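You operate a simulated robot arm through the tools that you are given. There is no shell and no other tool.

The job below is to be done with a simulated robot arm. You get a single attempt, and the scene is never put back.

Task
Pump the water tank up to its green band and cap it again.
Fine: park the swing spout and spill nothing. Where these are worked on the way, their far stop is far enough and under half their travel is too little: swing spout.

The check looks at the end state, three seconds after you hand in, the way a careful person would. Anything else that was tipped, shoved, dropped, spilled or broken makes it a failure. Lids that push on must go on centred and level and be pressed home; caps that screw on are set level and turned clockwise until they are tight.

Robot
A 7-joint arm with a two-finger parallel gripper, fixed in place. Base frame: the origin is on the floor under the middle of its stand, x ahead of it, y to its left, z up. Units: mm, rad, N and s.
It reaches about 1247 mm from its shoulder. Its first joint turns from -2.304 to 2.304 rad. Payload 3.91 kg.
The TCP is the grasp point between the finger pads, 30 mm short of the fingertips. In the tool frame z runs along the fingers and y along their closing line. Largest opening 110 mm; finger width 20, thickness 10; the body of the gripper, 48 by 112 mm, starts 55 mm behind the TCP.
Orientation is that of the tool frame in the base frame, as [roll, pitch, yaw] about the fixed x, y, z axes, in that order (R = Rz(yaw) Ry(pitch) Rx(roll)). With the fingers straight down and closing along the base's y, the tool's x points along the base's -x, its y along +y and its z along -z.

Tools
- The arm moves only by the tool apply_moves. Its argument "deltas" is a list of rows, each a list of 7 numbers: the gripper command, from -1 (shut) to 1 (fully open), values between in proportion, then the shift along the tool's x, y, z in mm, then the turn, a rotation vector about the tool's x, y, z in rad. In form: [[gripper, dx, dy, dz, ax, ay, az], ...]. A call has 1 to 20 rows; each row shifts and turns the commanded pose from where the row before left it, along the tool's axes as they then stand. A row lasts 0.2 s, in which the tool goes at most 50 mm and 0.15 rad; a call with a longer step from one row to the next is refused whole, and so is a gripper value outside its range. Where a pose cannot be reached the arm comes as near as it can. A force on the tool above 90 N (or 10 N above the force at the start of the call, whichever is more), or a blocked arm, ends the call early, and 0.2 s more pass. The fingers move at their own pace (about 108 mm/s each) and stop on an object; they squeeze with about 37 N. The grip force told is the motor's: it shows also when the fingers shut on nothing. Time passes only in rows, and 0.2 s behind the last, so rows that do not move let the fingers close. The reply holds the time, the measured pose of the TCP, the force on the tool along the base axes, the opening and the grip force, in the units named above and with some noise, with the torque about the TCP (base axes, N m) and any sound that the robot's microphone picked up.
- Cameras (640 x 400 px; columns grow to the right, rows downward): "scene" is fixed at [218, 498.3, 1828.7]; the picture's right is [0.58, -0.82, 0.00], its down [-0.80, -0.56, -0.21] and it looks along [0.18, 0.12, -0.98] (base axes); focal length 218 px, centre (320, 200). "wrist" rides on the gripper at [72, 17, -103] in the tool frame; the picture's right is [-0.23, 0.97, 0.00], its down [-0.76, -0.18, -0.62] and it looks along [-0.61, -0.14, 0.78] (tool axes); focal length 222 px, centre (320, 200). There is no depth. A picture from a camera that has moved, and an enlarged one, comes with that camera's place and axes in the base frame and with its lens.
- capture(camera): a new picture of that camera. No time passes.
- zoom(camera, box): a new picture of the part [left, top, right, bottom] of that camera's present view, enlarged. No time passes.
- hand_in(): hands the job in; it is judged then, once.

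Nothing tells you positions but the pictures and the camera data. Unless the task says otherwise, let go and move clear before handing in.

The tools are called by a JSON object that holds its "op" and its "data". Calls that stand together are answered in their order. apply_moves: Moves the arm, as the interface text tells. Its arguments: {"type":"object","properties":{"deltas":{"type":"array"}},"required":["deltas"]} The other tools are called the same way: capture (camera) takes a picture; zoom (camera, box) takes an enlarged picture of a part of a camera's view; hand_in () hands the job in.

At the start:

```text
time_s: 0.0
position: [438.0, 305.6, 1392.7]
tcp_rot: [3.141, -0.002, 3.141]
ft_force: [-1.1, -0.4, -0.4]
wrist_torque: [0.05, 0.01, 0.0]
grip_width: 109.8
grip_force: 0.1
```

scene: 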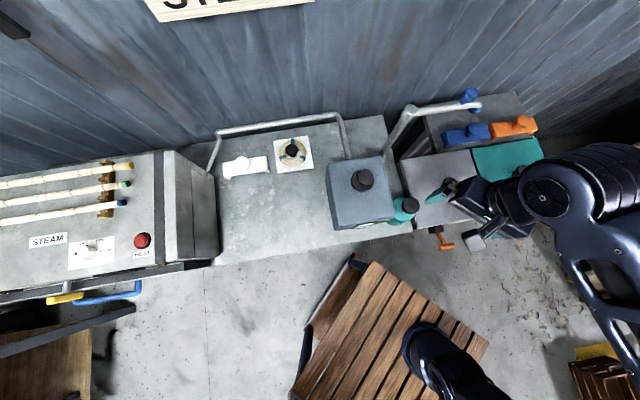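
wrist: 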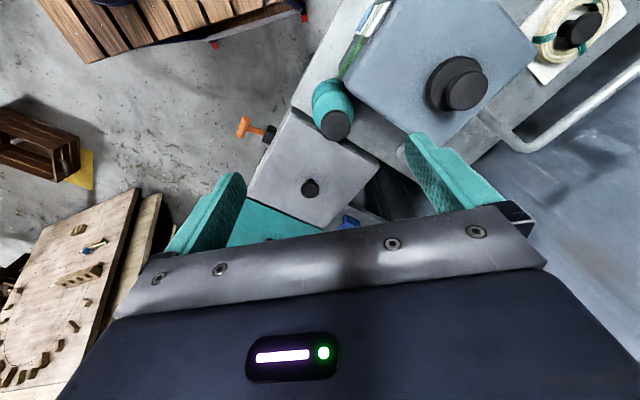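

I see a workbench with a grey-blue tank that has a dark cap, a swing spout (a grey pipe with a blue handle), and an area with teal, orange and blue items. I'll zoom in on these before moving anything.

{"op": "zoom", "data": {"camera": "scene", "box": [300, 70, 560, 260]}}

{"op": "zoom", "data": {"camera": "scene", "box": [0, 130, 240, 320]}}

{"op": "zoom", "data": {"camera": "scene", "box": [380, 70, 560, 180]}}

{"op": "zoom", "data": {"camera": "wrist", "box": [200, 0, 640, 260]}}

```text
2.11 times, centred on (430, 165) of scene
camera zoom: at [218.0, 498.3, 1828.7], right [0.58, -0.82, 0.0], down [-0.8, -0.56, -0.21], along [0.18, 0.12, -0.98], focal length 459 px, centre (88, 274)
```

zoom: 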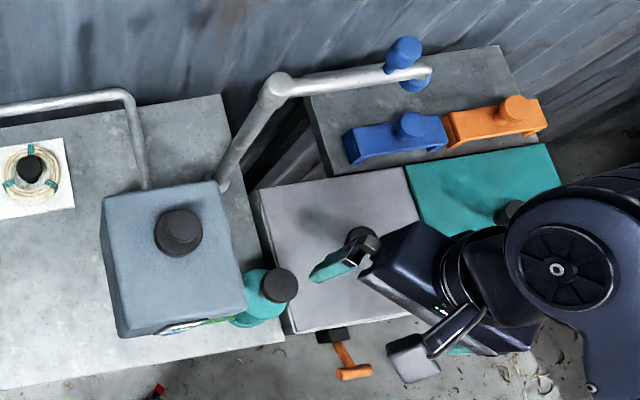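

```text
2.11 times, centred on (120, 225) of scene
camera zoom: at [218.0, 498.3, 1828.7], right [0.58, -0.82, 0.0], down [-0.8, -0.56, -0.21], along [0.18, 0.12, -0.98], focal length 459 px, centre (741, 147)
```

zoom: 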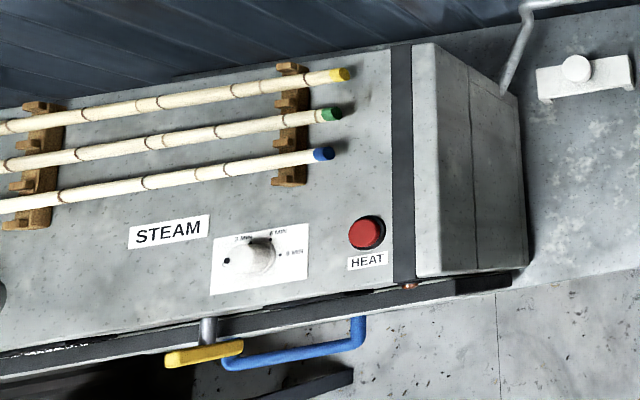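

```text
3.56 times, centred on (470, 125) of scene
camera zoom: at [218.0, 498.3, 1828.7], right [0.58, -0.82, 0.0], down [-0.8, -0.56, -0.21], along [0.18, 0.12, -0.98], focal length 776 px, centre (-213, 467)
```

zoom: 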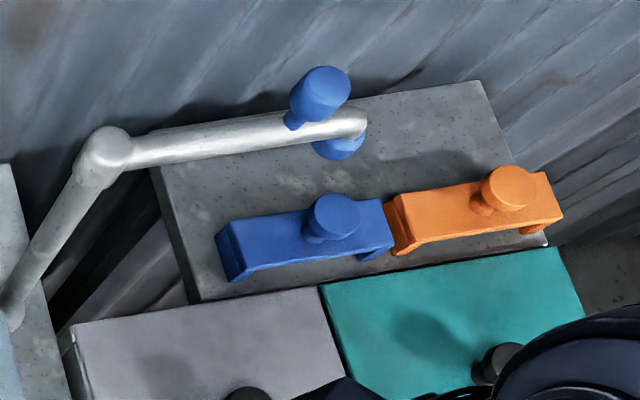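

```text
1.45 times, centred on (420, 130) of wrist
camera zoom: at [364.2, 321.8, 1496.7], right [0.23, 0.97, 0.0], down [0.76, -0.18, 0.62], along [0.61, -0.14, -0.78], focal length 323 px, centre (174, 302)
```

zoom: 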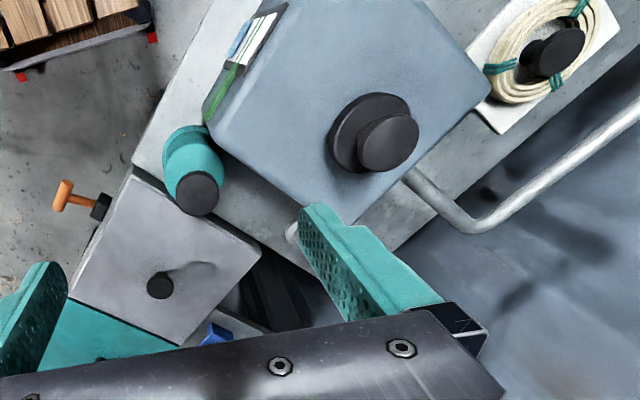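

The tank is the grey-blue box, with its dark cap at about (485, 505, 1145), and the gauge seems to be on the face toward the robot. I'll back the arm off, staying high, and yaw the wrist camera to look at the tank front.

{"op": "apply_moves", "data": {"deltas": [[1, 45, -6, 0, 0, 0, 0], [1, 45, -6, 0, 0, 0, 0], [1, 45, -6, 0, 0, 0, 0], [1, 45, -6, 0, 0, 0, 0], [1, 0, 0, 0, 0, 0, -0.13], [1, 0, 0, 0, 0, 0, -0.13], [1, 0, 0, 0, 0, 0, -0.13], [1, 0, 0, 0, 0, 0, -0.13], [1, 0, 0, 0, 0, 0, -0.13], [1, 0, 0, 0, 0, 0, -0.13]]}}

{"op": "capture", "data": {"camera": "wrist"}}

{"op": "capture", "data": {"camera": "scene"}}

```text
time_s: 2.2
position: [257.7, 280.5, 1393.2]
tcp_rot: [3.141, -0.001, -2.359]
ft_force: [0.3, 0.5, 0.2]
wrist_torque: [0.0, 0.01, 0.01]
grip_width: 110.0
grip_force: 0.0
```

```text
taken
camera wrist: at [193.4, 241.9, 1496.6], right [-0.52, 0.85, 0.0], down [0.67, 0.41, 0.62], along [0.53, 0.33, -0.78], focal length 222 px, centre (320, 200)
```

wrist: 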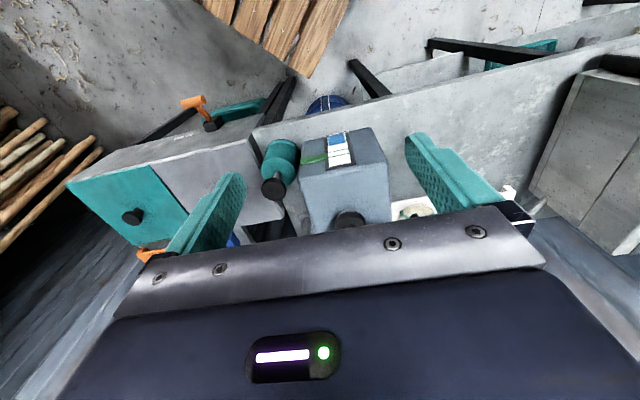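

```text
taken
```

scene: 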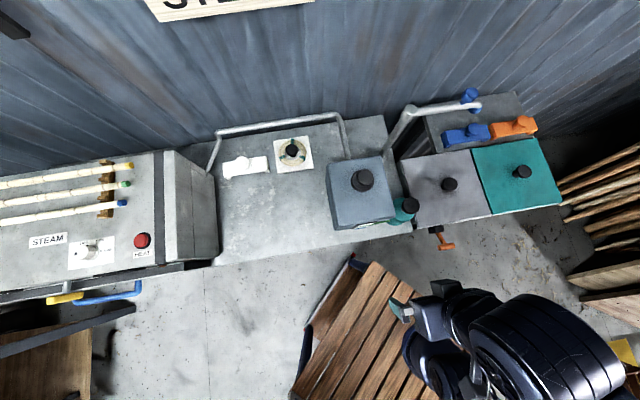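

From here the tank's gauge is visible, with the teal cylinder beside it and two lidded compartments to the right. I'll zoom in on each.

{"op": "zoom", "data": {"camera": "wrist", "box": [240, 80, 440, 240]}}

{"op": "zoom", "data": {"camera": "wrist", "box": [60, 70, 300, 270]}}

{"op": "zoom", "data": {"camera": "scene", "box": [310, 130, 470, 260]}}

{"op": "zoom", "data": {"camera": "scene", "box": [370, 70, 570, 230]}}

```text
2.50 times, centred on (340, 160) of wrist
camera zoom: at [193.4, 241.9, 1496.6], right [-0.52, 0.85, 0.0], down [0.67, 0.41, 0.62], along [0.53, 0.33, -0.78], focal length 555 px, centre (270, 300)
```

zoom: 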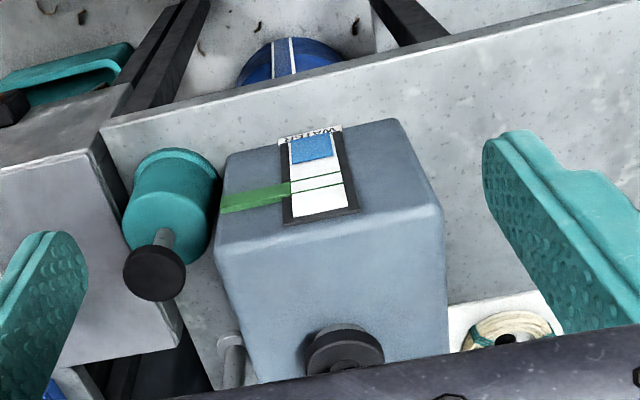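

```text
2.00 times, centred on (180, 170) of wrist
camera zoom: at [193.4, 241.9, 1496.6], right [-0.52, 0.85, 0.0], down [0.67, 0.41, 0.62], along [0.53, 0.33, -0.78], focal length 444 px, centre (600, 260)
```

zoom: 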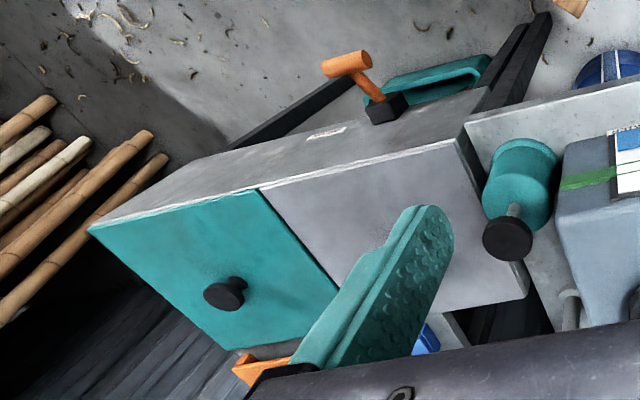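

```text
3.08 times, centred on (390, 195) of scene
camera zoom: at [218.0, 498.3, 1828.7], right [0.58, -0.82, 0.0], down [-0.8, -0.56, -0.21], along [0.18, 0.12, -0.98], focal length 671 px, centre (105, 215)
```

zoom: 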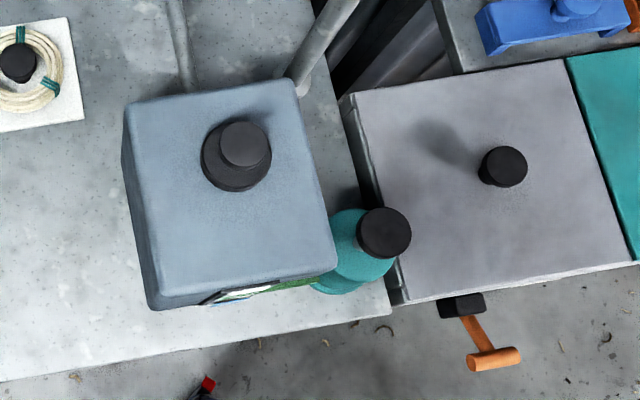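

```text
2.50 times, centred on (470, 150) of scene
camera zoom: at [218.0, 498.3, 1828.7], right [0.58, -0.82, 0.0], down [-0.8, -0.56, -0.21], along [0.18, 0.12, -0.98], focal length 545 px, centre (-55, 325)
```

zoom: 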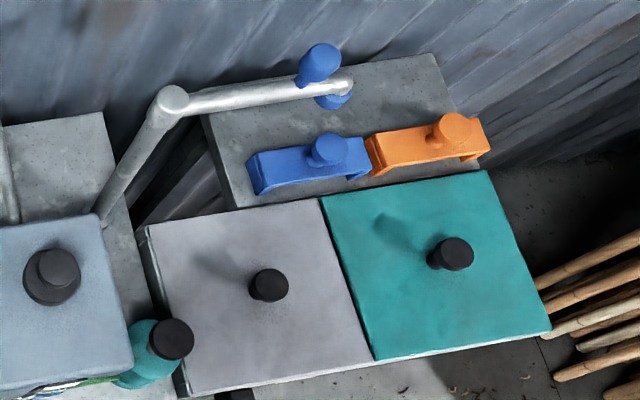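

The gauge reads "WATER" with its fill below the two green lines, and the teal cylinder with the dark knob on a rod looks like a pump plunger. Next I'll look at the spout and cap from other viewpoints, staying high.

{"op": "apply_moves", "data": {"deltas": [[1, 0, -44, 0, 0, 0, 0], [1, 0, -44, 0, 0, 0, 0], [1, 0, -44, 0, 0, 0, 0], [1, 0, -44, 0, 0, 0, 0], [1, 0, -44, 0, 0, 0, 0]]}}

{"op": "capture", "data": {"camera": "wrist"}}

```text
time_s: 3.4
position: [411.0, 128.7, 1394.3]
tcp_rot: [3.141, 0.0, -2.359]
ft_force: [0.4, 0.0, -0.4]
wrist_torque: [-0.01, -0.03, -0.01]
grip_width: 109.9
grip_force: 0.0
```

```text
taken
camera wrist: at [346.3, 89.5, 1497.1], right [-0.52, 0.85, 0.0], down [0.67, 0.41, 0.62], along [0.53, 0.33, -0.78], focal length 222 px, centre (320, 200)
```

wrist: 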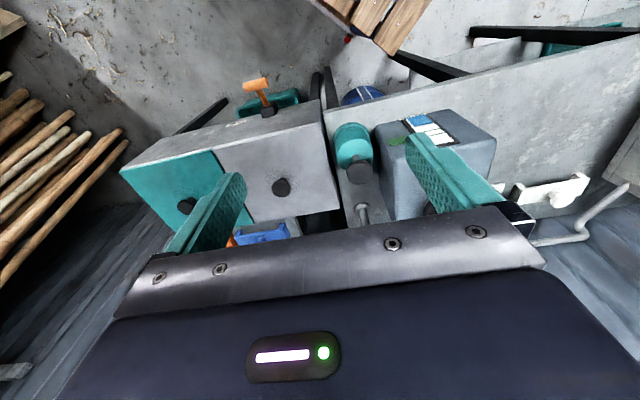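

The gripper hides the spout from here. I'll tilt the tool so the camera looks more level.

{"op": "apply_moves", "data": {"deltas": [[1, 0, 0, 0, 0, -0.14, 0], [1, 0, 0, 0, 0, -0.14, 0], [1, 0, 0, 0, 0, -0.14, 0], [1, 0, 0, 0, 0, -0.14, 0]]}}

{"op": "capture", "data": {"camera": "wrist"}}

```text
time_s: 4.4
position: [412.6, 126.8, 1392.9]
tcp_rot: [3.141, 0.562, -2.362]
ft_force: [0.3, 0.6, -0.1]
wrist_torque: [0.0, 0.03, -0.04]
grip_width: 110.3
grip_force: 0.1
```

```text
taken
camera wrist: at [316.7, 56.6, 1442.3], right [-0.55, 0.83, 0.12], down [0.35, 0.09, 0.93], along [0.76, 0.55, -0.34], focal length 222 px, centre (320, 200)
```

wrist: 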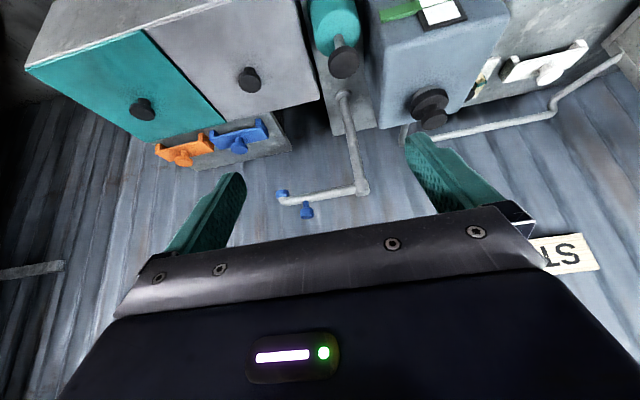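

{"op": "zoom", "data": {"camera": "wrist", "box": [240, 60, 440, 230]}}

{"op": "zoom", "data": {"camera": "wrist", "box": [300, 0, 480, 140]}}

{"op": "zoom", "data": {"camera": "wrist", "box": [20, 0, 320, 200]}}

```text
2.35 times, centred on (340, 145) of wrist
camera zoom: at [316.7, 56.6, 1442.3], right [-0.55, 0.83, 0.12], down [0.35, 0.09, 0.93], along [0.76, 0.55, -0.34], focal length 523 px, centre (273, 329)
```

zoom: 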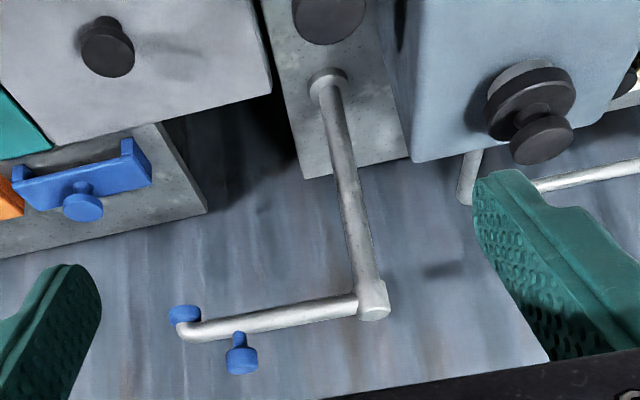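

```text
2.86 times, centred on (390, 70) of wrist
camera zoom: at [316.7, 56.6, 1442.3], right [-0.55, 0.83, 0.12], down [0.35, 0.09, 0.93], along [0.76, 0.55, -0.34], focal length 635 px, centre (120, 571)
```

zoom: 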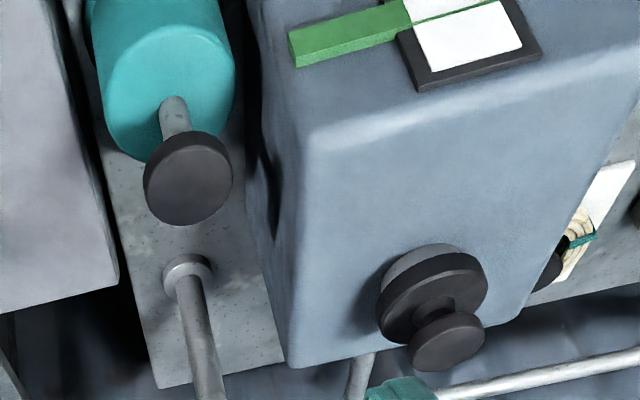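

```text
2.00 times, centred on (170, 100) of wrist
camera zoom: at [316.7, 56.6, 1442.3], right [-0.55, 0.83, 0.12], down [0.35, 0.09, 0.93], along [0.76, 0.55, -0.34], focal length 444 px, centre (620, 400)
```

zoom: 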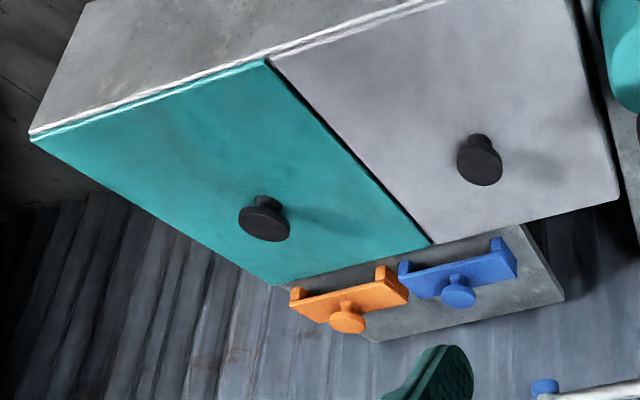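

I now have rough positions:
- **Cap:** knob top at about (486, 510, 1149).
- **Pump:** knob at about (532, 314, 1047).
- **Spout:** vertical post at about (729, 510), arm about 240 mm long at z≈1200. It points along -45° now, with the blue knob at about (856, 390, 1257).

I'll move the camera closer to the cap and gauge.

{"op": "apply_moves", "data": {"deltas": [[1, -13.5, 26.4, 32.5, 0, 0, 0], [1, -13.5, 26.4, 32.5, 0, 0, 0], [1, -13.5, 26.4, 32.5, 0, 0, 0], [1, -13.5, 26.4, 32.5, 0, 0, 0], [1, -13.5, 26.4, 32.5, 0, 0, 0], [1, -13.5, 26.4, 32.5, 0, 0, 0], [1, -13.5, 26.4, 32.5, 0, 0, 0]]}}

{"op": "capture", "data": {"camera": "wrist"}}

{"op": "zoom", "data": {"camera": "wrist", "box": [280, 60, 460, 200]}}

{"op": "zoom", "data": {"camera": "wrist", "box": [180, 0, 400, 140]}}

```text
time_s: 6.0
position: [423.0, 399.1, 1254.5]
tcp_rot: [3.141, 0.561, -2.362]
ft_force: [-0.6, -0.7, 0.6]
wrist_torque: [0.02, -0.01, -0.01]
grip_width: 110.1
grip_force: 0.1
```

```text
taken
camera wrist: at [327.0, 328.3, 1303.3], right [-0.55, 0.83, 0.12], down [0.35, 0.09, 0.93], along [0.76, 0.55, -0.34], focal length 222 px, centre (320, 200)
```

wrist: 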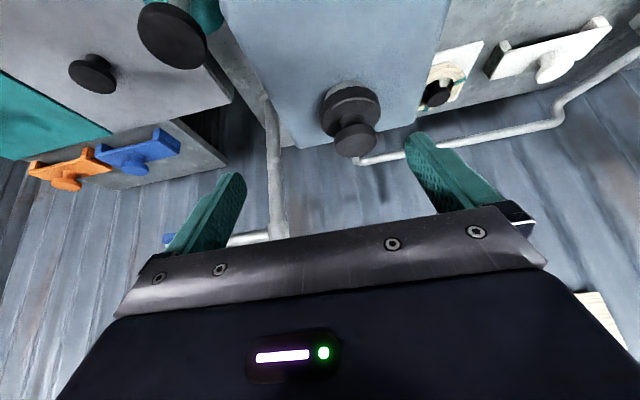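

```text
2.86 times, centred on (370, 130) of wrist
camera zoom: at [327.0, 328.3, 1303.3], right [-0.55, 0.83, 0.12], down [0.35, 0.09, 0.93], along [0.76, 0.55, -0.34], focal length 635 px, centre (177, 400)
```

zoom: 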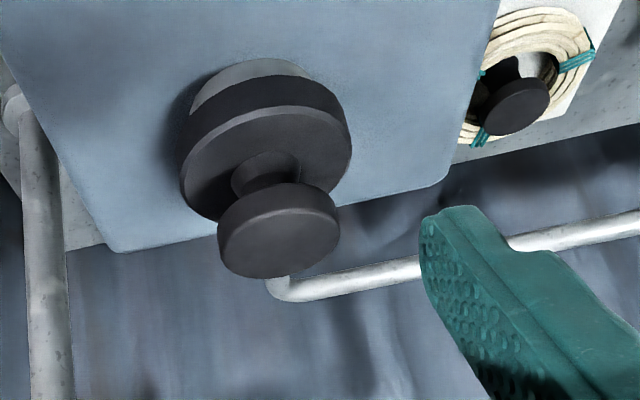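

```text
2.86 times, centred on (290, 70) of wrist
camera zoom: at [327.0, 328.3, 1303.3], right [-0.55, 0.83, 0.12], down [0.35, 0.09, 0.93], along [0.76, 0.55, -0.34], focal length 635 px, centre (406, 571)
```

zoom: 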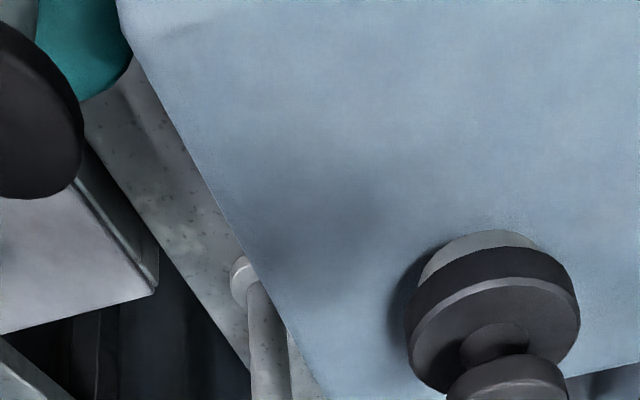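

The cap is a smooth disc with a stem and knob, about 52 mm across the knob and with its top at z≈1150, sitting on a lighter neck. Next I'll back off to view the gauge, pump and spout.

{"op": "apply_moves", "data": {"deltas": [[1, 48, 0, -9.6, 0, 0, 0], [1, 48, 0, -9.6, 0, 0, 0], [1, 48, 0, -9.6, 0, 0, 0]]}}

{"op": "capture", "data": {"camera": "wrist"}}

{"op": "zoom", "data": {"camera": "wrist", "box": [260, 0, 420, 110]}}

{"op": "zoom", "data": {"camera": "wrist", "box": [150, 0, 310, 110]}}

{"op": "zoom", "data": {"camera": "wrist", "box": [120, 80, 340, 240]}}

```text
time_s: 6.8
position: [324.4, 302.2, 1199.1]
tcp_rot: [-3.141, 0.559, -2.364]
ft_force: [1.0, -0.1, -0.4]
wrist_torque: [0.0, 0.04, -0.03]
grip_width: 110.1
grip_force: 0.1
```

```text
taken
camera wrist: at [228.7, 233.1, 1248.1], right [-0.55, 0.83, 0.12], down [0.35, 0.1, 0.93], along [0.76, 0.55, -0.34], focal length 222 px, centre (320, 200)
```

wrist: 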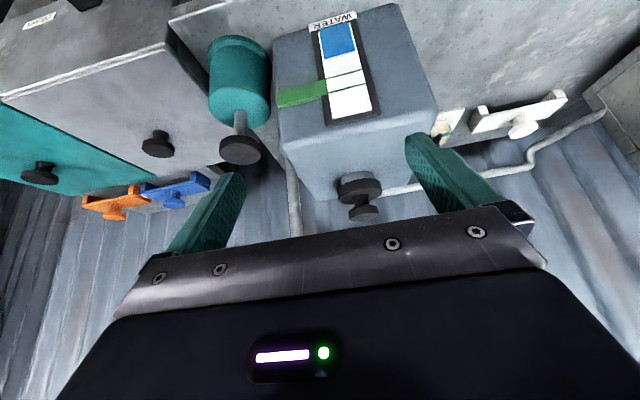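

```text
3.64 times, centred on (340, 55) of wrist
camera zoom: at [228.7, 233.1, 1248.1], right [-0.55, 0.83, 0.12], down [0.35, 0.1, 0.93], along [0.76, 0.55, -0.34], focal length 808 px, centre (247, 727)
```

zoom: 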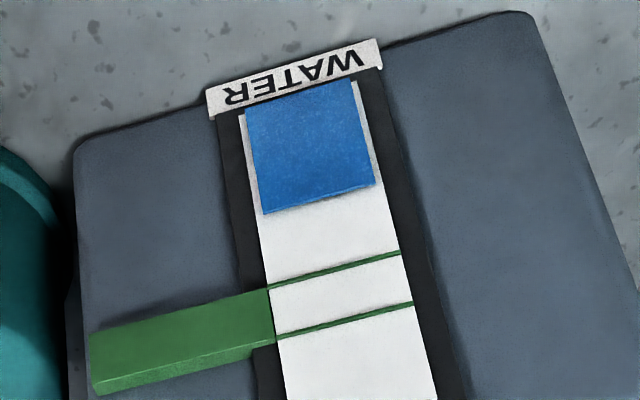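

```text
3.64 times, centred on (230, 55) of wrist
camera zoom: at [228.7, 233.1, 1248.1], right [-0.55, 0.83, 0.12], down [0.35, 0.1, 0.93], along [0.76, 0.55, -0.34], focal length 808 px, centre (647, 727)
```

zoom: 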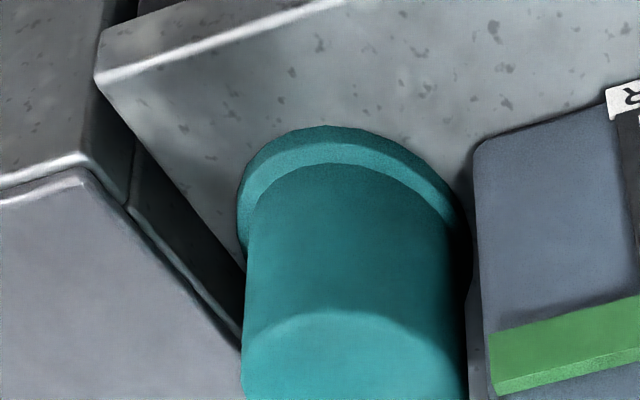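

```text
2.50 times, centred on (230, 160) of wrist
camera zoom: at [228.7, 233.1, 1248.1], right [-0.55, 0.83, 0.12], down [0.35, 0.1, 0.93], along [0.76, 0.55, -0.34], focal length 555 px, centre (545, 300)
```

zoom: 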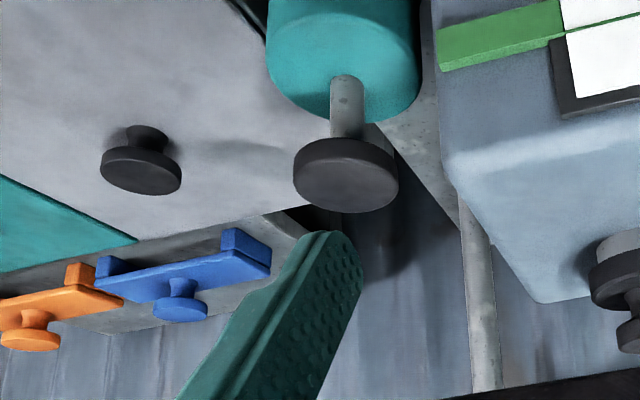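

The gauge fill is about two thirds of the way to the green band. The pump rod stands about 60 mm above its barrel. I'll straighten the tool and hover over the tank cap to check alignment.

{"op": "apply_moves", "data": {"deltas": [[1, 0, 0, 0, 0, 0.14, 0], [1, 0, 0, 0, 0, 0.14, 0], [1, 0, 0, 0, 0, 0.14, 0], [1, 0, 0, 0, 0, 0.139, 0], [1, 0, 0, -41, 0, 0, 0], [1, -43.6, 5.67, 0, 0, 0, 0], [1, -43.6, 5.67, 0, 0, 0, 0], [1, -43.6, 5.67, 0, 0, 0, 0], [1, -43.6, 5.67, 0, 0, 0, 0], [1, -43.6, 5.67, 0, 0, 0, 0], [1, -43.6, 5.67, 0, 0, 0, 0], [1, 0, 0, 0, 0, 0, 0]]}}

{"op": "capture", "data": {"camera": "wrist"}}

{"op": "capture", "data": {"camera": "scene"}}

```text
time_s: 9.4
position: [489.4, 508.3, 1240.2]
tcp_rot: [3.141, 0.002, -2.361]
ft_force: [0.0, 0.0, 0.5]
wrist_torque: [0.02, 0.01, 0.01]
grip_width: 110.1
grip_force: 0.2
```

```text
taken
camera wrist: at [424.0, 469.1, 1344.3], right [-0.52, 0.85, 0.0], down [0.67, 0.41, 0.62], along [0.53, 0.33, -0.78], focal length 222 px, centre (320, 200)
```

wrist: 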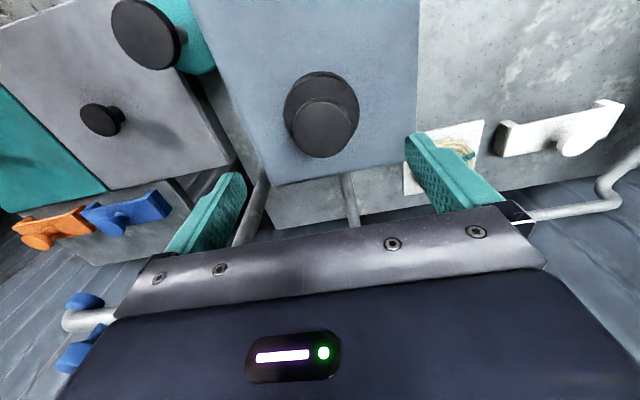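

```text
taken
```

scene: 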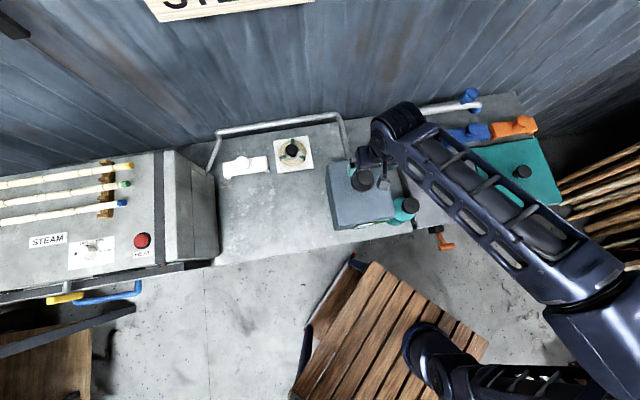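

{"op": "zoom", "data": {"camera": "wrist", "box": [270, 60, 390, 170]}}

```text
3.64 times, centred on (330, 115) of wrist
camera zoom: at [424.0, 469.1, 1344.3], right [-0.52, 0.85, 0.0], down [0.67, 0.41, 0.62], along [0.53, 0.33, -0.78], focal length 808 px, centre (284, 509)
```

zoom: 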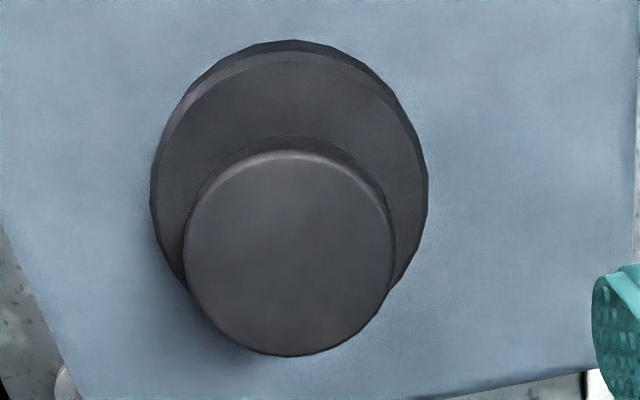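

The cap knob is aligned under the gripper to within about 1 mm. I'll descend around it and close on it.

{"op": "apply_moves", "data": {"deltas": [[1, 0, 0.8, 45, 0, 0, 0], [1, 0, 0, 46, 0, 0, 0], [1, 0, 0, 0, 0, 0, 0]]}}

{"op": "zoom", "data": {"camera": "wrist", "box": [160, 80, 500, 290]}}

```text
time_s: 10.2
position: [490.4, 511.8, 1146.8]
tcp_rot: [3.141, 0.001, -2.361]
ft_force: [-1.3, 0.8, -0.6]
wrist_torque: [0.0, -0.05, 0.0]
grip_width: 110.0
grip_force: 0.0
```

```text
1.88 times, centred on (330, 185) of wrist
camera zoom: at [425.1, 472.3, 1251.4], right [-0.52, 0.85, 0.0], down [0.67, 0.41, 0.62], along [0.53, 0.33, -0.78], focal length 418 px, centre (301, 228)
```

zoom: 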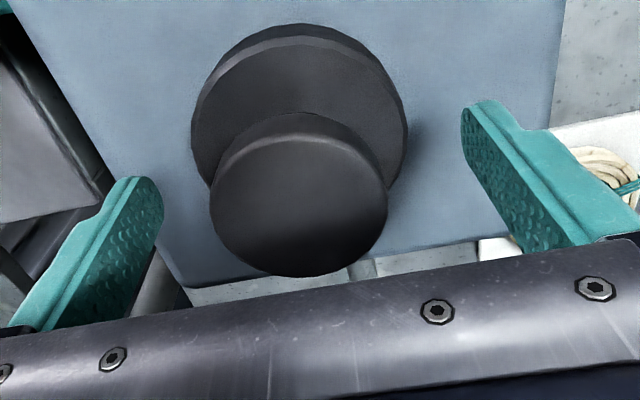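

The gripper sits about 4 mm too far forward. I'll shift it back slightly, then close on the knob.

{"op": "apply_moves", "data": {"deltas": [[1, 4, -0.5, 0, 0, 0, 0], [0.3, 0, 0, 0, 0, 0, 0], [-0.2, 0, 0, 0, 0, 0, 0], [-0.2, 0, 0, 0, 0, 0, 0], [-0.2, 0, 0, 0, 0, 0, 0]]}}

{"op": "zoom", "data": {"camera": "wrist", "box": [160, 80, 500, 290]}}

```text
time_s: 11.4
position: [487.1, 508.5, 1147.9]
tcp_rot: [3.141, 0.002, -2.363]
ft_force: [-0.3, 0.0, -0.3]
wrist_torque: [-0.04, 0.02, 0.01]
grip_width: 49.7
grip_force: 37.5
heard: snap
```

```text
1.88 times, centred on (330, 185) of wrist
camera zoom: at [422.6, 468.7, 1252.2], right [-0.52, 0.85, 0.0], down [0.67, 0.41, 0.62], along [0.53, 0.33, -0.78], focal length 418 px, centre (301, 228)
```

zoom: 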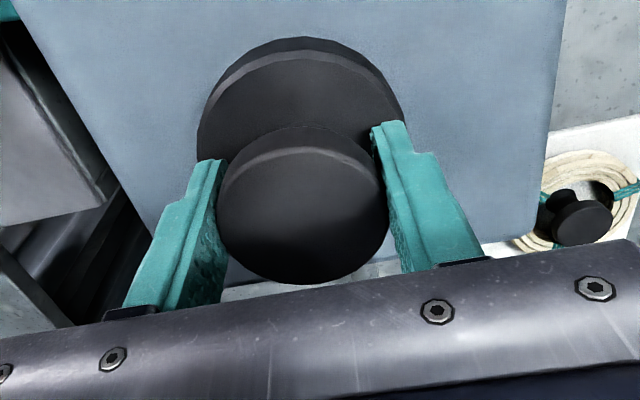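

The knob is gripped at 49.7 mm wide, and I heard a snap. I'll lift a few millimetres gently to see whether the cap is push-on or screwed.

{"op": "apply_moves", "data": {"deltas": [[-0.2, 0, 0, -2, 0, 0, 0], [-0.2, 0, 0, 0, 0, 0, 0]]}}

```text
time_s: 12.0
position: [488.1, 508.0, 1150.2]
tcp_rot: [3.141, 0.003, -2.362]
ft_force: [-0.4, 0.4, -0.3]
wrist_torque: [0.02, 0.02, 0.01]
grip_width: 50.0
grip_force: 36.9
```

{"op": "apply_moves", "data": {"deltas": [[-0.2, 0, 0, -6, 0, 0, 0], [-0.2, 0, 0, 0, 0, 0, 0]]}}

{"op": "zoom", "data": {"camera": "wrist", "box": [160, 80, 500, 290]}}

```text
time_s: 12.6
position: [489.2, 506.4, 1158.2]
tcp_rot: [3.141, 0.003, -2.361]
ft_force: [0.0, 0.9, -0.1]
wrist_torque: [-0.02, 0.04, 0.01]
grip_width: 49.9
grip_force: 36.9
```

```text
1.88 times, centred on (330, 185) of wrist
camera zoom: at [423.1, 467.5, 1260.6], right [-0.52, 0.85, 0.0], down [0.67, 0.41, 0.62], along [0.53, 0.33, -0.78], focal length 418 px, centre (301, 228)
```

zoom: 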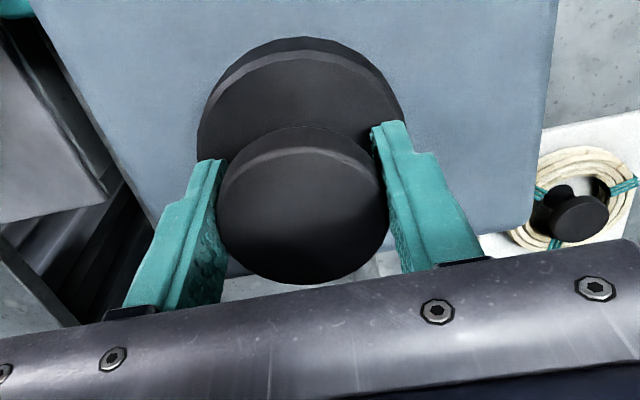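

The cap came free without resistance, so it's a push-on cap and the snap was its release. The bench surface is at z≈859. I'll raise the cap and carry it to the empty bench area left of the tank, around (300, 720).

{"op": "apply_moves", "data": {"deltas": [[-0.2, 0, 0, -20, 0, 0, 0], [-0.2, 0, 0, -40, 0, 0, 0], [-0.2, 0, 0, -40, 0, 0, 0], [-0.2, 0, 0, 0, 0, 0, 0]]}}

{"op": "capture", "data": {"camera": "wrist"}}

{"op": "zoom", "data": {"camera": "scene", "box": [300, 100, 460, 250]}}

```text
time_s: 13.6
position: [485.7, 507.3, 1257.7]
tcp_rot: [-3.139, 0.001, -2.361]
ft_force: [-0.3, -0.8, -0.1]
wrist_torque: [-0.01, -0.01, 0.05]
grip_width: 49.9
grip_force: 37.6
```

```text
taken
camera wrist: at [420.8, 468.4, 1361.2], right [-0.52, 0.85, 0.0], down [0.67, 0.41, 0.62], along [0.53, 0.33, -0.78], focal length 222 px, centre (320, 200)
```

wrist: 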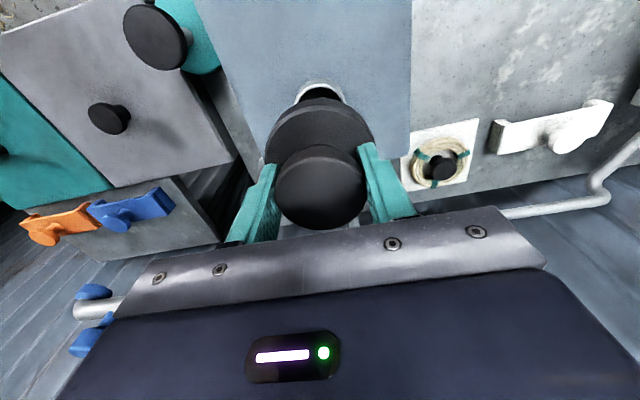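

```text
2.67 times, centred on (380, 175) of scene
camera zoom: at [218.0, 498.3, 1828.7], right [0.58, -0.82, 0.0], down [-0.8, -0.56, -0.21], along [0.18, 0.12, -0.98], focal length 582 px, centre (160, 267)
```

zoom: 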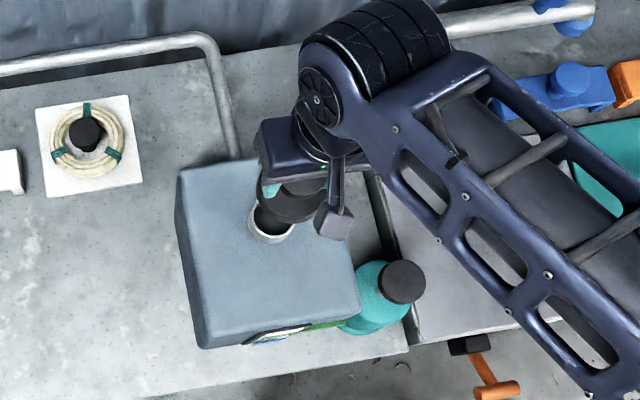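

The cap is off and the open neck is visible. I'll carry the cap sideways to over the empty bench.

{"op": "apply_moves", "data": {"deltas": [[-0.2, -2.5, 20, 0, 0, 0, 0], [-0.2, -2.5, 40, 0, 0, 0, 0], [-0.2, -2.5, 40, 0, 0, 0, 0], [-0.2, -2.5, 40, 0, 0, 0, 0], [-0.2, -2.5, 40, 0, 0, 0, 0], [-0.2, -2.5, 40, 0, 0, 0, 0], [-0.2, -2.5, 40, 0, 0, 0, 0], [-0.2, 0, 22, 0, 0, 0, 0], [-0.2, 0, 0, 0, 0, 0, 0]]}}

{"op": "capture", "data": {"camera": "wrist"}}

{"op": "capture", "data": {"camera": "scene"}}

```text
time_s: 15.6
position: [301.9, 720.5, 1258.1]
tcp_rot: [-3.14, 0.001, -2.362]
ft_force: [0.0, -0.4, -1.1]
wrist_torque: [-0.01, 0.04, -0.01]
grip_width: 49.9
grip_force: 37.3
```

```text
taken
camera wrist: at [237.1, 680.9, 1360.3], right [-0.52, 0.85, 0.0], down [0.67, 0.41, 0.62], along [0.53, 0.33, -0.78], focal length 222 px, centre (320, 200)
```

wrist: 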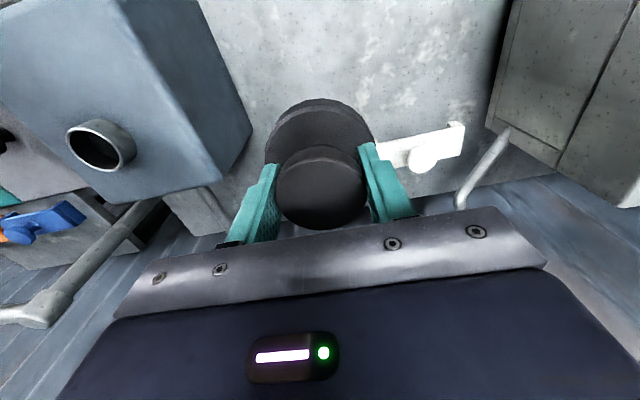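

```text
taken
```

scene: 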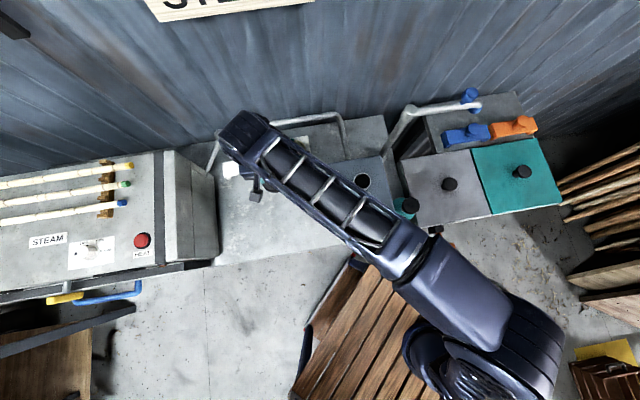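

The cap is hovering over free bench. I'll lower it most of the way, then go down in small steps until it touches.

{"op": "apply_moves", "data": {"deltas": [[-0.2, 0, 0, 25, 0, 0, 0], [-0.2, 0, 0, 45, 0, 0, 0], [-0.2, 0, 0, 45, 0, 0, 0], [-0.2, 0, 0, 45, 0, 0, 0], [-0.2, 0, 0, 45, 0, 0, 0], [-0.2, 0, 0, 45, 0, 0, 0], [-0.2, 0, 0, 40, 0, 0, 0], [-0.2, 0, 0, 15, 0, 0, 0], [-0.2, 0, 0, 0, 0, 0, 0]]}}

{"op": "capture", "data": {"camera": "wrist"}}

```text
time_s: 17.6
position: [298.9, 721.4, 952.4]
tcp_rot: [3.14, 0.002, -2.362]
ft_force: [-0.3, -0.2, -0.4]
wrist_torque: [0.02, -0.04, -0.02]
grip_width: 49.9
grip_force: 36.9
```

```text
taken
camera wrist: at [233.5, 682.3, 1056.6], right [-0.52, 0.85, 0.0], down [0.67, 0.41, 0.62], along [0.53, 0.33, -0.78], focal length 222 px, centre (320, 200)
```

wrist: 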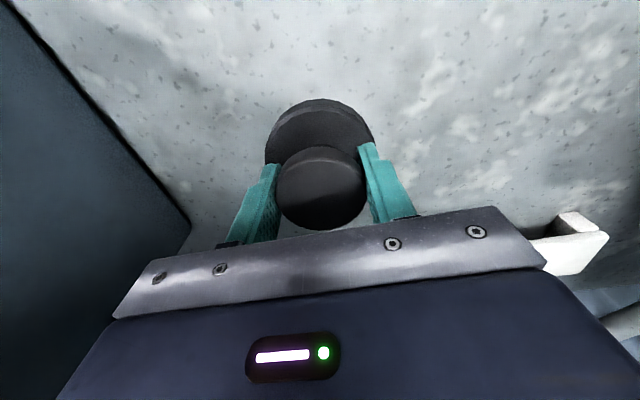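

{"op": "apply_moves", "data": {"deltas": [[-0.2, 0, 0, 10, 0, 0, 0], [-0.2, 0, 0, 10, 0, 0, 0], [-0.2, 0, 0, 5, 0, 0, 0], [-0.2, 0, 0, 0, 0, 0, 0]]}}

```text
time_s: 18.6
position: [300.1, 719.6, 927.5]
tcp_rot: [-3.14, 0.0, -2.362]
ft_force: [0.8, 0.1, -0.7]
wrist_torque: [0.0, 0.03, 0.04]
grip_width: 50.0
grip_force: 37.3
```

{"op": "apply_moves", "data": {"deltas": [[-0.2, 0, 0, 4, 0, 0, 0], [-0.2, 0, 0, 0, 0, 0, 0]]}}

{"op": "zoom", "data": {"camera": "wrist", "box": [200, 50, 440, 250]}}

```text
time_s: 19.2
position: [300.4, 720.3, 924.0]
tcp_rot: [-3.141, 0.003, -2.361]
ft_force: [0.8, 0.0, -0.7]
wrist_torque: [0.03, 0.01, -0.04]
grip_width: 50.3
grip_force: 37.0
```

```text
2.00 times, centred on (320, 150) of wrist
camera zoom: at [235.5, 680.1, 1026.9], right [-0.52, 0.85, 0.0], down [0.67, 0.41, 0.62], along [0.53, 0.33, -0.78], focal length 444 px, centre (320, 300)
```

zoom: 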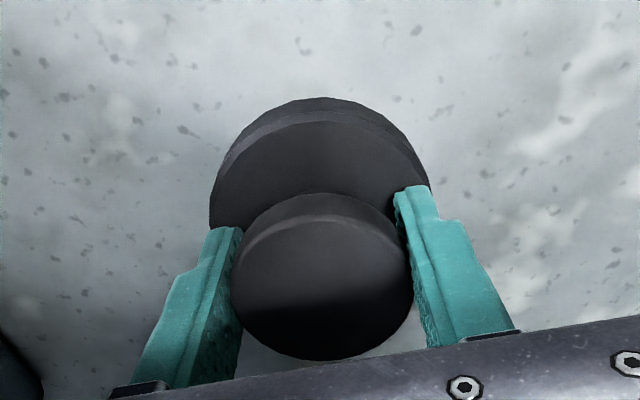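

{"op": "apply_moves", "data": {"deltas": [[-0.2, 0, 0, 3, 0, 0, 0], [-0.2, 0, 0, 0, 0, 0, 0]]}}

{"op": "apply_moves", "data": {"deltas": [[-0.2, 0, 0, 3, 0, 0, 0], [-0.2, 0, 0, 0, 0, 0, 0]]}}

{"op": "apply_moves", "data": {"deltas": [[-0.2, 0, 0, 2, 0, 0, 0], [-0.2, 0, 0, 0, 0, 0, 0]]}}

```text
time_s: 19.8
position: [301.6, 719.9, 919.3]
tcp_rot: [-3.141, 0.003, -2.362]
ft_force: [-0.4, -0.3, -1.8]
wrist_torque: [-0.02, -0.01, 0.0]
grip_width: 49.8
grip_force: 37.0
```

```text
time_s: 20.4
position: [301.0, 720.1, 916.6]
tcp_rot: [-3.141, 0.002, -2.36]
ft_force: [1.3, 1.2, -1.2]
wrist_torque: [-0.01, -0.01, -0.02]
grip_width: 49.8
grip_force: 36.9
```

```text
time_s: 21.0
position: [302.5, 720.0, 915.0]
tcp_rot: [3.141, 0.002, -2.362]
ft_force: [-0.7, 0.0, -1.3]
wrist_torque: [0.01, -0.01, -0.03]
grip_width: 50.0
grip_force: 36.7
```

{"op": "apply_moves", "data": {"deltas": [[-0.2, 0, 0, 2, 0, 0, 0], [-0.2, 0, 0, 0, 0, 0, 0]]}}

{"op": "apply_moves", "data": {"deltas": [[-0.2, 0, 0, 2, 0, 0, 0], [-0.2, 0, 0, 0, 0, 0, 0]]}}

{"op": "zoom", "data": {"camera": "wrist", "box": [200, 50, 440, 250]}}

```text
time_s: 21.6
position: [301.7, 720.6, 912.7]
tcp_rot: [3.14, 0.001, -2.361]
ft_force: [0.4, -0.5, -1.0]
wrist_torque: [0.0, -0.01, -0.01]
grip_width: 49.9
grip_force: 36.7
```

```text
time_s: 22.2
position: [301.2, 721.1, 910.9]
tcp_rot: [-3.141, 0.001, -2.361]
ft_force: [0.1, 0.2, -0.4]
wrist_torque: [0.0, 0.0, 0.0]
grip_width: 49.7
grip_force: 36.6
```

```text
2.00 times, centred on (320, 150) of wrist
camera zoom: at [236.2, 681.1, 1014.2], right [-0.52, 0.85, 0.0], down [0.67, 0.41, 0.62], along [0.53, 0.33, -0.78], focal length 444 px, centre (320, 300)
```

zoom: 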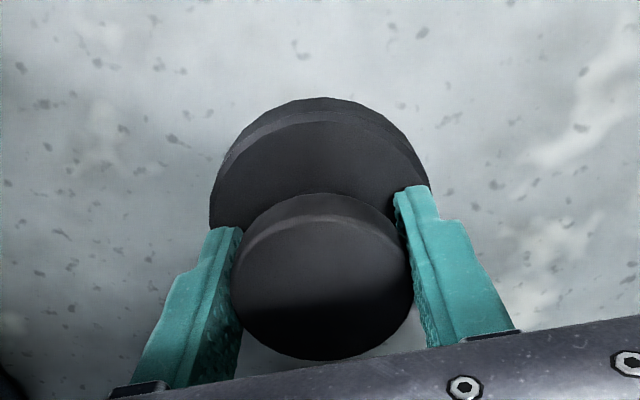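

{"op": "apply_moves", "data": {"deltas": [[-0.2, 0, 0, 2, 0, 0, 0], [-0.2, 0, 0, 0, 0, 0, 0]]}}

{"op": "apply_moves", "data": {"deltas": [[-0.2, 0, 0, 2, 0, 0, 0], [-0.2, 0, 0, 0, 0, 0, 0]]}}

{"op": "apply_moves", "data": {"deltas": [[-0.2, 0, 0, 1.5, 0, 0, 0], [-0.2, 0, 0, 0, 0, 0, 0]]}}

```text
time_s: 22.8
position: [301.7, 720.7, 909.0]
tcp_rot: [3.141, 0.001, -2.361]
ft_force: [0.4, -0.2, 4.8]
wrist_torque: [-0.04, 0.01, 0.0]
grip_width: 49.6
grip_force: 37.2
```

```text
time_s: 23.4
position: [301.6, 720.6, 909.1]
tcp_rot: [3.141, 0.003, -2.363]
ft_force: [0.0, -7.4, 33.8]
wrist_torque: [-0.4, 0.19, -0.05]
grip_width: 49.9
grip_force: 36.7
```

```text
time_s: 24.0
position: [300.2, 720.2, 907.7]
tcp_rot: [3.14, 0.005, -2.36]
ft_force: [4.8, 7.6, 40.7]
wrist_torque: [0.03, -0.24, 0.08]
grip_width: 50.1
grip_force: 37.4
```

The cap touched the bench at TCP z≈909. I'll relieve the pressure, release it and rise.

{"op": "apply_moves", "data": {"deltas": [[-0.2, 0, 0, -3, 0, 0, 0], [-0.2, 0, 0, 0, 0, 0, 0], [0.2, 0, 0, 0, 0, 0, 0], [0.8, 0, 0, 0, 0, 0, 0], [0.8, 0, 0, 0, 0, 0, 0]]}}

{"op": "zoom", "data": {"camera": "wrist", "box": [160, 30, 480, 250]}}

```text
time_s: 25.2
position: [300.5, 720.1, 908.6]
tcp_rot: [3.139, 0.001, -2.362]
ft_force: [-0.2, -1.1, -0.1]
wrist_torque: [0.0, -0.03, -0.02]
grip_width: 99.4
grip_force: 0.0
```

```text
1.82 times, centred on (320, 140) of wrist
camera zoom: at [235.5, 679.9, 1012.1], right [-0.52, 0.85, 0.0], down [0.67, 0.41, 0.62], along [0.53, 0.33, -0.78], focal length 404 px, centre (320, 309)
```

zoom: 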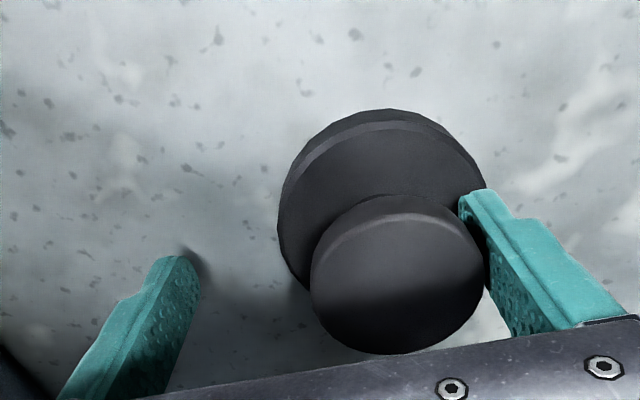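

{"op": "apply_moves", "data": {"deltas": [[1, 0, 0, 0, 0, 0, 0], [1, 0, 0, 0, 0, 0, 0]]}}

{"op": "zoom", "data": {"camera": "wrist", "box": [160, 30, 480, 250]}}

```text
time_s: 25.8
position: [300.6, 720.4, 909.7]
tcp_rot: [3.141, 0.002, -2.362]
ft_force: [0.3, -0.5, -0.2]
wrist_torque: [-0.01, 0.0, 0.02]
grip_width: 110.0
grip_force: 0.1
```

```text
1.82 times, centred on (320, 140) of wrist
camera zoom: at [235.8, 680.1, 1012.6], right [-0.52, 0.85, 0.0], down [0.67, 0.41, 0.62], along [0.53, 0.33, -0.78], focal length 404 px, centre (320, 309)
```

zoom: 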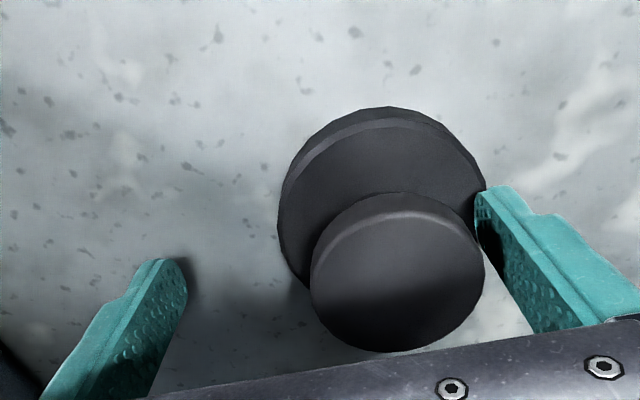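

{"op": "apply_moves", "data": {"deltas": [[1, 0, 0, -15, 0, 0, 0], [1, 0, 0, -40, 0, 0, 0], [1, 0, 0, -45, 0, 0, 0], [1, 0, 0, 0, 0, 0, 0]]}}

{"op": "capture", "data": {"camera": "wrist"}}

{"op": "zoom", "data": {"camera": "wrist", "box": [270, 50, 430, 160]}}

```text
time_s: 26.8
position: [301.4, 720.3, 1009.1]
tcp_rot: [3.141, 0.002, -2.362]
ft_force: [0.7, 0.0, 0.4]
wrist_torque: [0.0, -0.05, -0.01]
grip_width: 109.9
grip_force: 0.0
```

```text
taken
camera wrist: at [236.5, 680.4, 1112.0], right [-0.52, 0.85, 0.0], down [0.67, 0.41, 0.62], along [0.53, 0.33, -0.78], focal length 222 px, centre (320, 200)
```

wrist: 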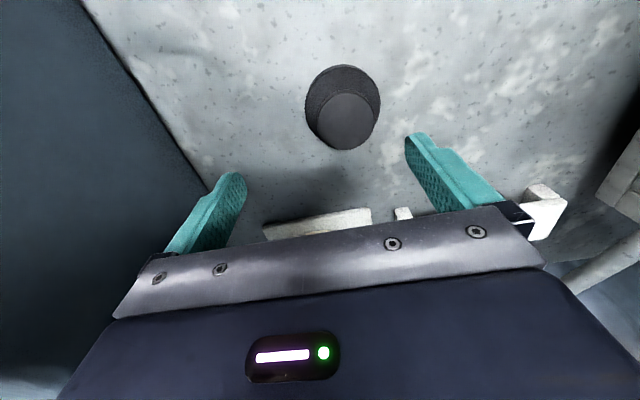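

```text
3.64 times, centred on (350, 105) of wrist
camera zoom: at [236.5, 680.4, 1112.0], right [-0.52, 0.85, 0.0], down [0.67, 0.41, 0.62], along [0.53, 0.33, -0.78], focal length 808 px, centre (211, 546)
```

zoom: 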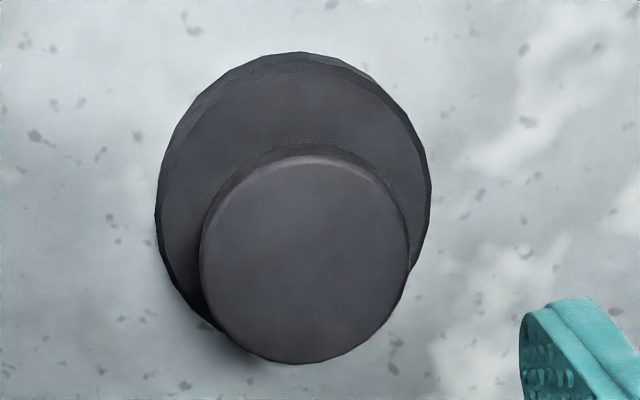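

The cap is standing upright on the bench at about (285, 738). Next is the spout: I'll rise high, yaw, and move over its blue knob.

{"op": "apply_moves", "data": {"deltas": [[1, 0, 0, -46, 0, 0, 0], [1, 0, 0, -46, 0, 0, 0], [1, 0, 0, -46, 0, 0, 0], [1, 0, 0, -46, 0, 0, 0], [1, 0, 0, -46, 0, 0, 0], [1, 0, 0, -46, 0, 0, 0], [1, 0, 0, -46, 0, 0, 0], [1, 0, 0, -46, 0, 0, 0], [1, 0, 0, 0, 0, 0, -0.132], [1, 0, 0, 0, 0, 0, -0.132], [1, 0, 0, 0, 0, 0, -0.132], [1, 0, 0, 0, 0, 0, -0.132], [1, 0, 0, 0, 0, 0, -0.132], [1, 0, 0, 0, 0, 0, -0.132]]}}

{"op": "apply_moves", "data": {"deltas": [[1, 22, -37, 0, 0, 0, 0], [1, 22, -37, 0, 0, 0, 0], [1, 22, -37, 0, 0, 0, 0], [1, 22, -37, 0, 0, 0, 0], [1, 22, -37, 0, 0, 0, 0], [1, 22, -37, 0, 0, 0, 0], [1, 22, -37, 0, 0, 0, 0], [1, 22, -37, 0, 0, 0, 0], [1, 22, -37, 0, 0, 0, 0], [1, 22, -37, 0, 0, 0, 0], [1, 22, -37, 0, 0, 0, 0]]}}

{"op": "capture", "data": {"camera": "wrist"}}

{"op": "capture", "data": {"camera": "scene"}}

```text
time_s: 29.8
position: [301.2, 718.1, 1376.3]
tcp_rot: [3.141, -0.001, -1.569]
ft_force: [1.2, -1.2, 0.6]
wrist_torque: [0.0, 0.0, 0.01]
grip_width: 110.1
grip_force: 0.0
```

```text
time_s: 32.2
position: [708.3, 480.7, 1378.7]
tcp_rot: [-3.139, 0.001, -1.57]
ft_force: [0.2, 0.8, 0.7]
wrist_torque: [-0.04, -0.05, 0.02]
grip_width: 110.1
grip_force: 0.2
```

```text
taken
camera wrist: at [690.4, 407.6, 1481.5], right [-0.97, 0.23, 0.0], down [0.18, 0.76, 0.62], along [0.14, 0.61, -0.78], focal length 222 px, centre (320, 200)
```

wrist: 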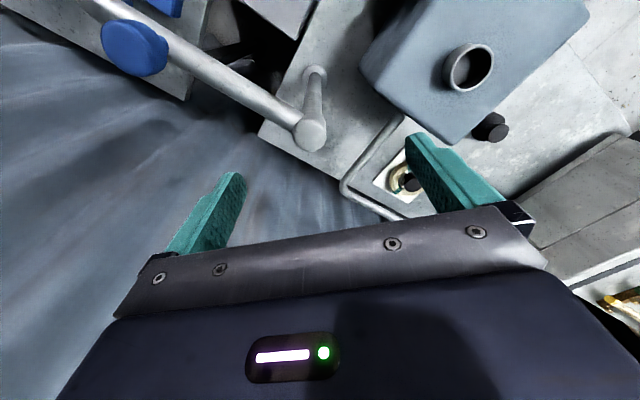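

```text
taken
```

scene: 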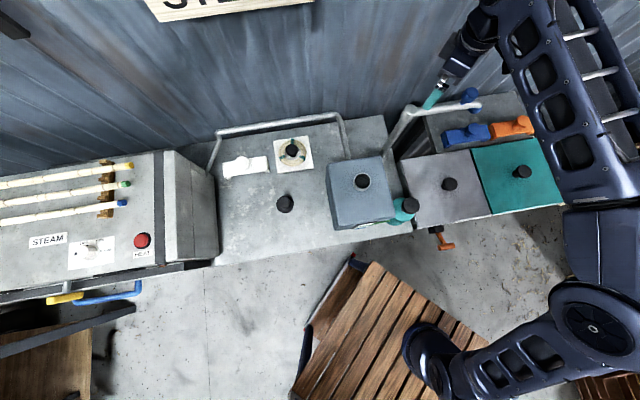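

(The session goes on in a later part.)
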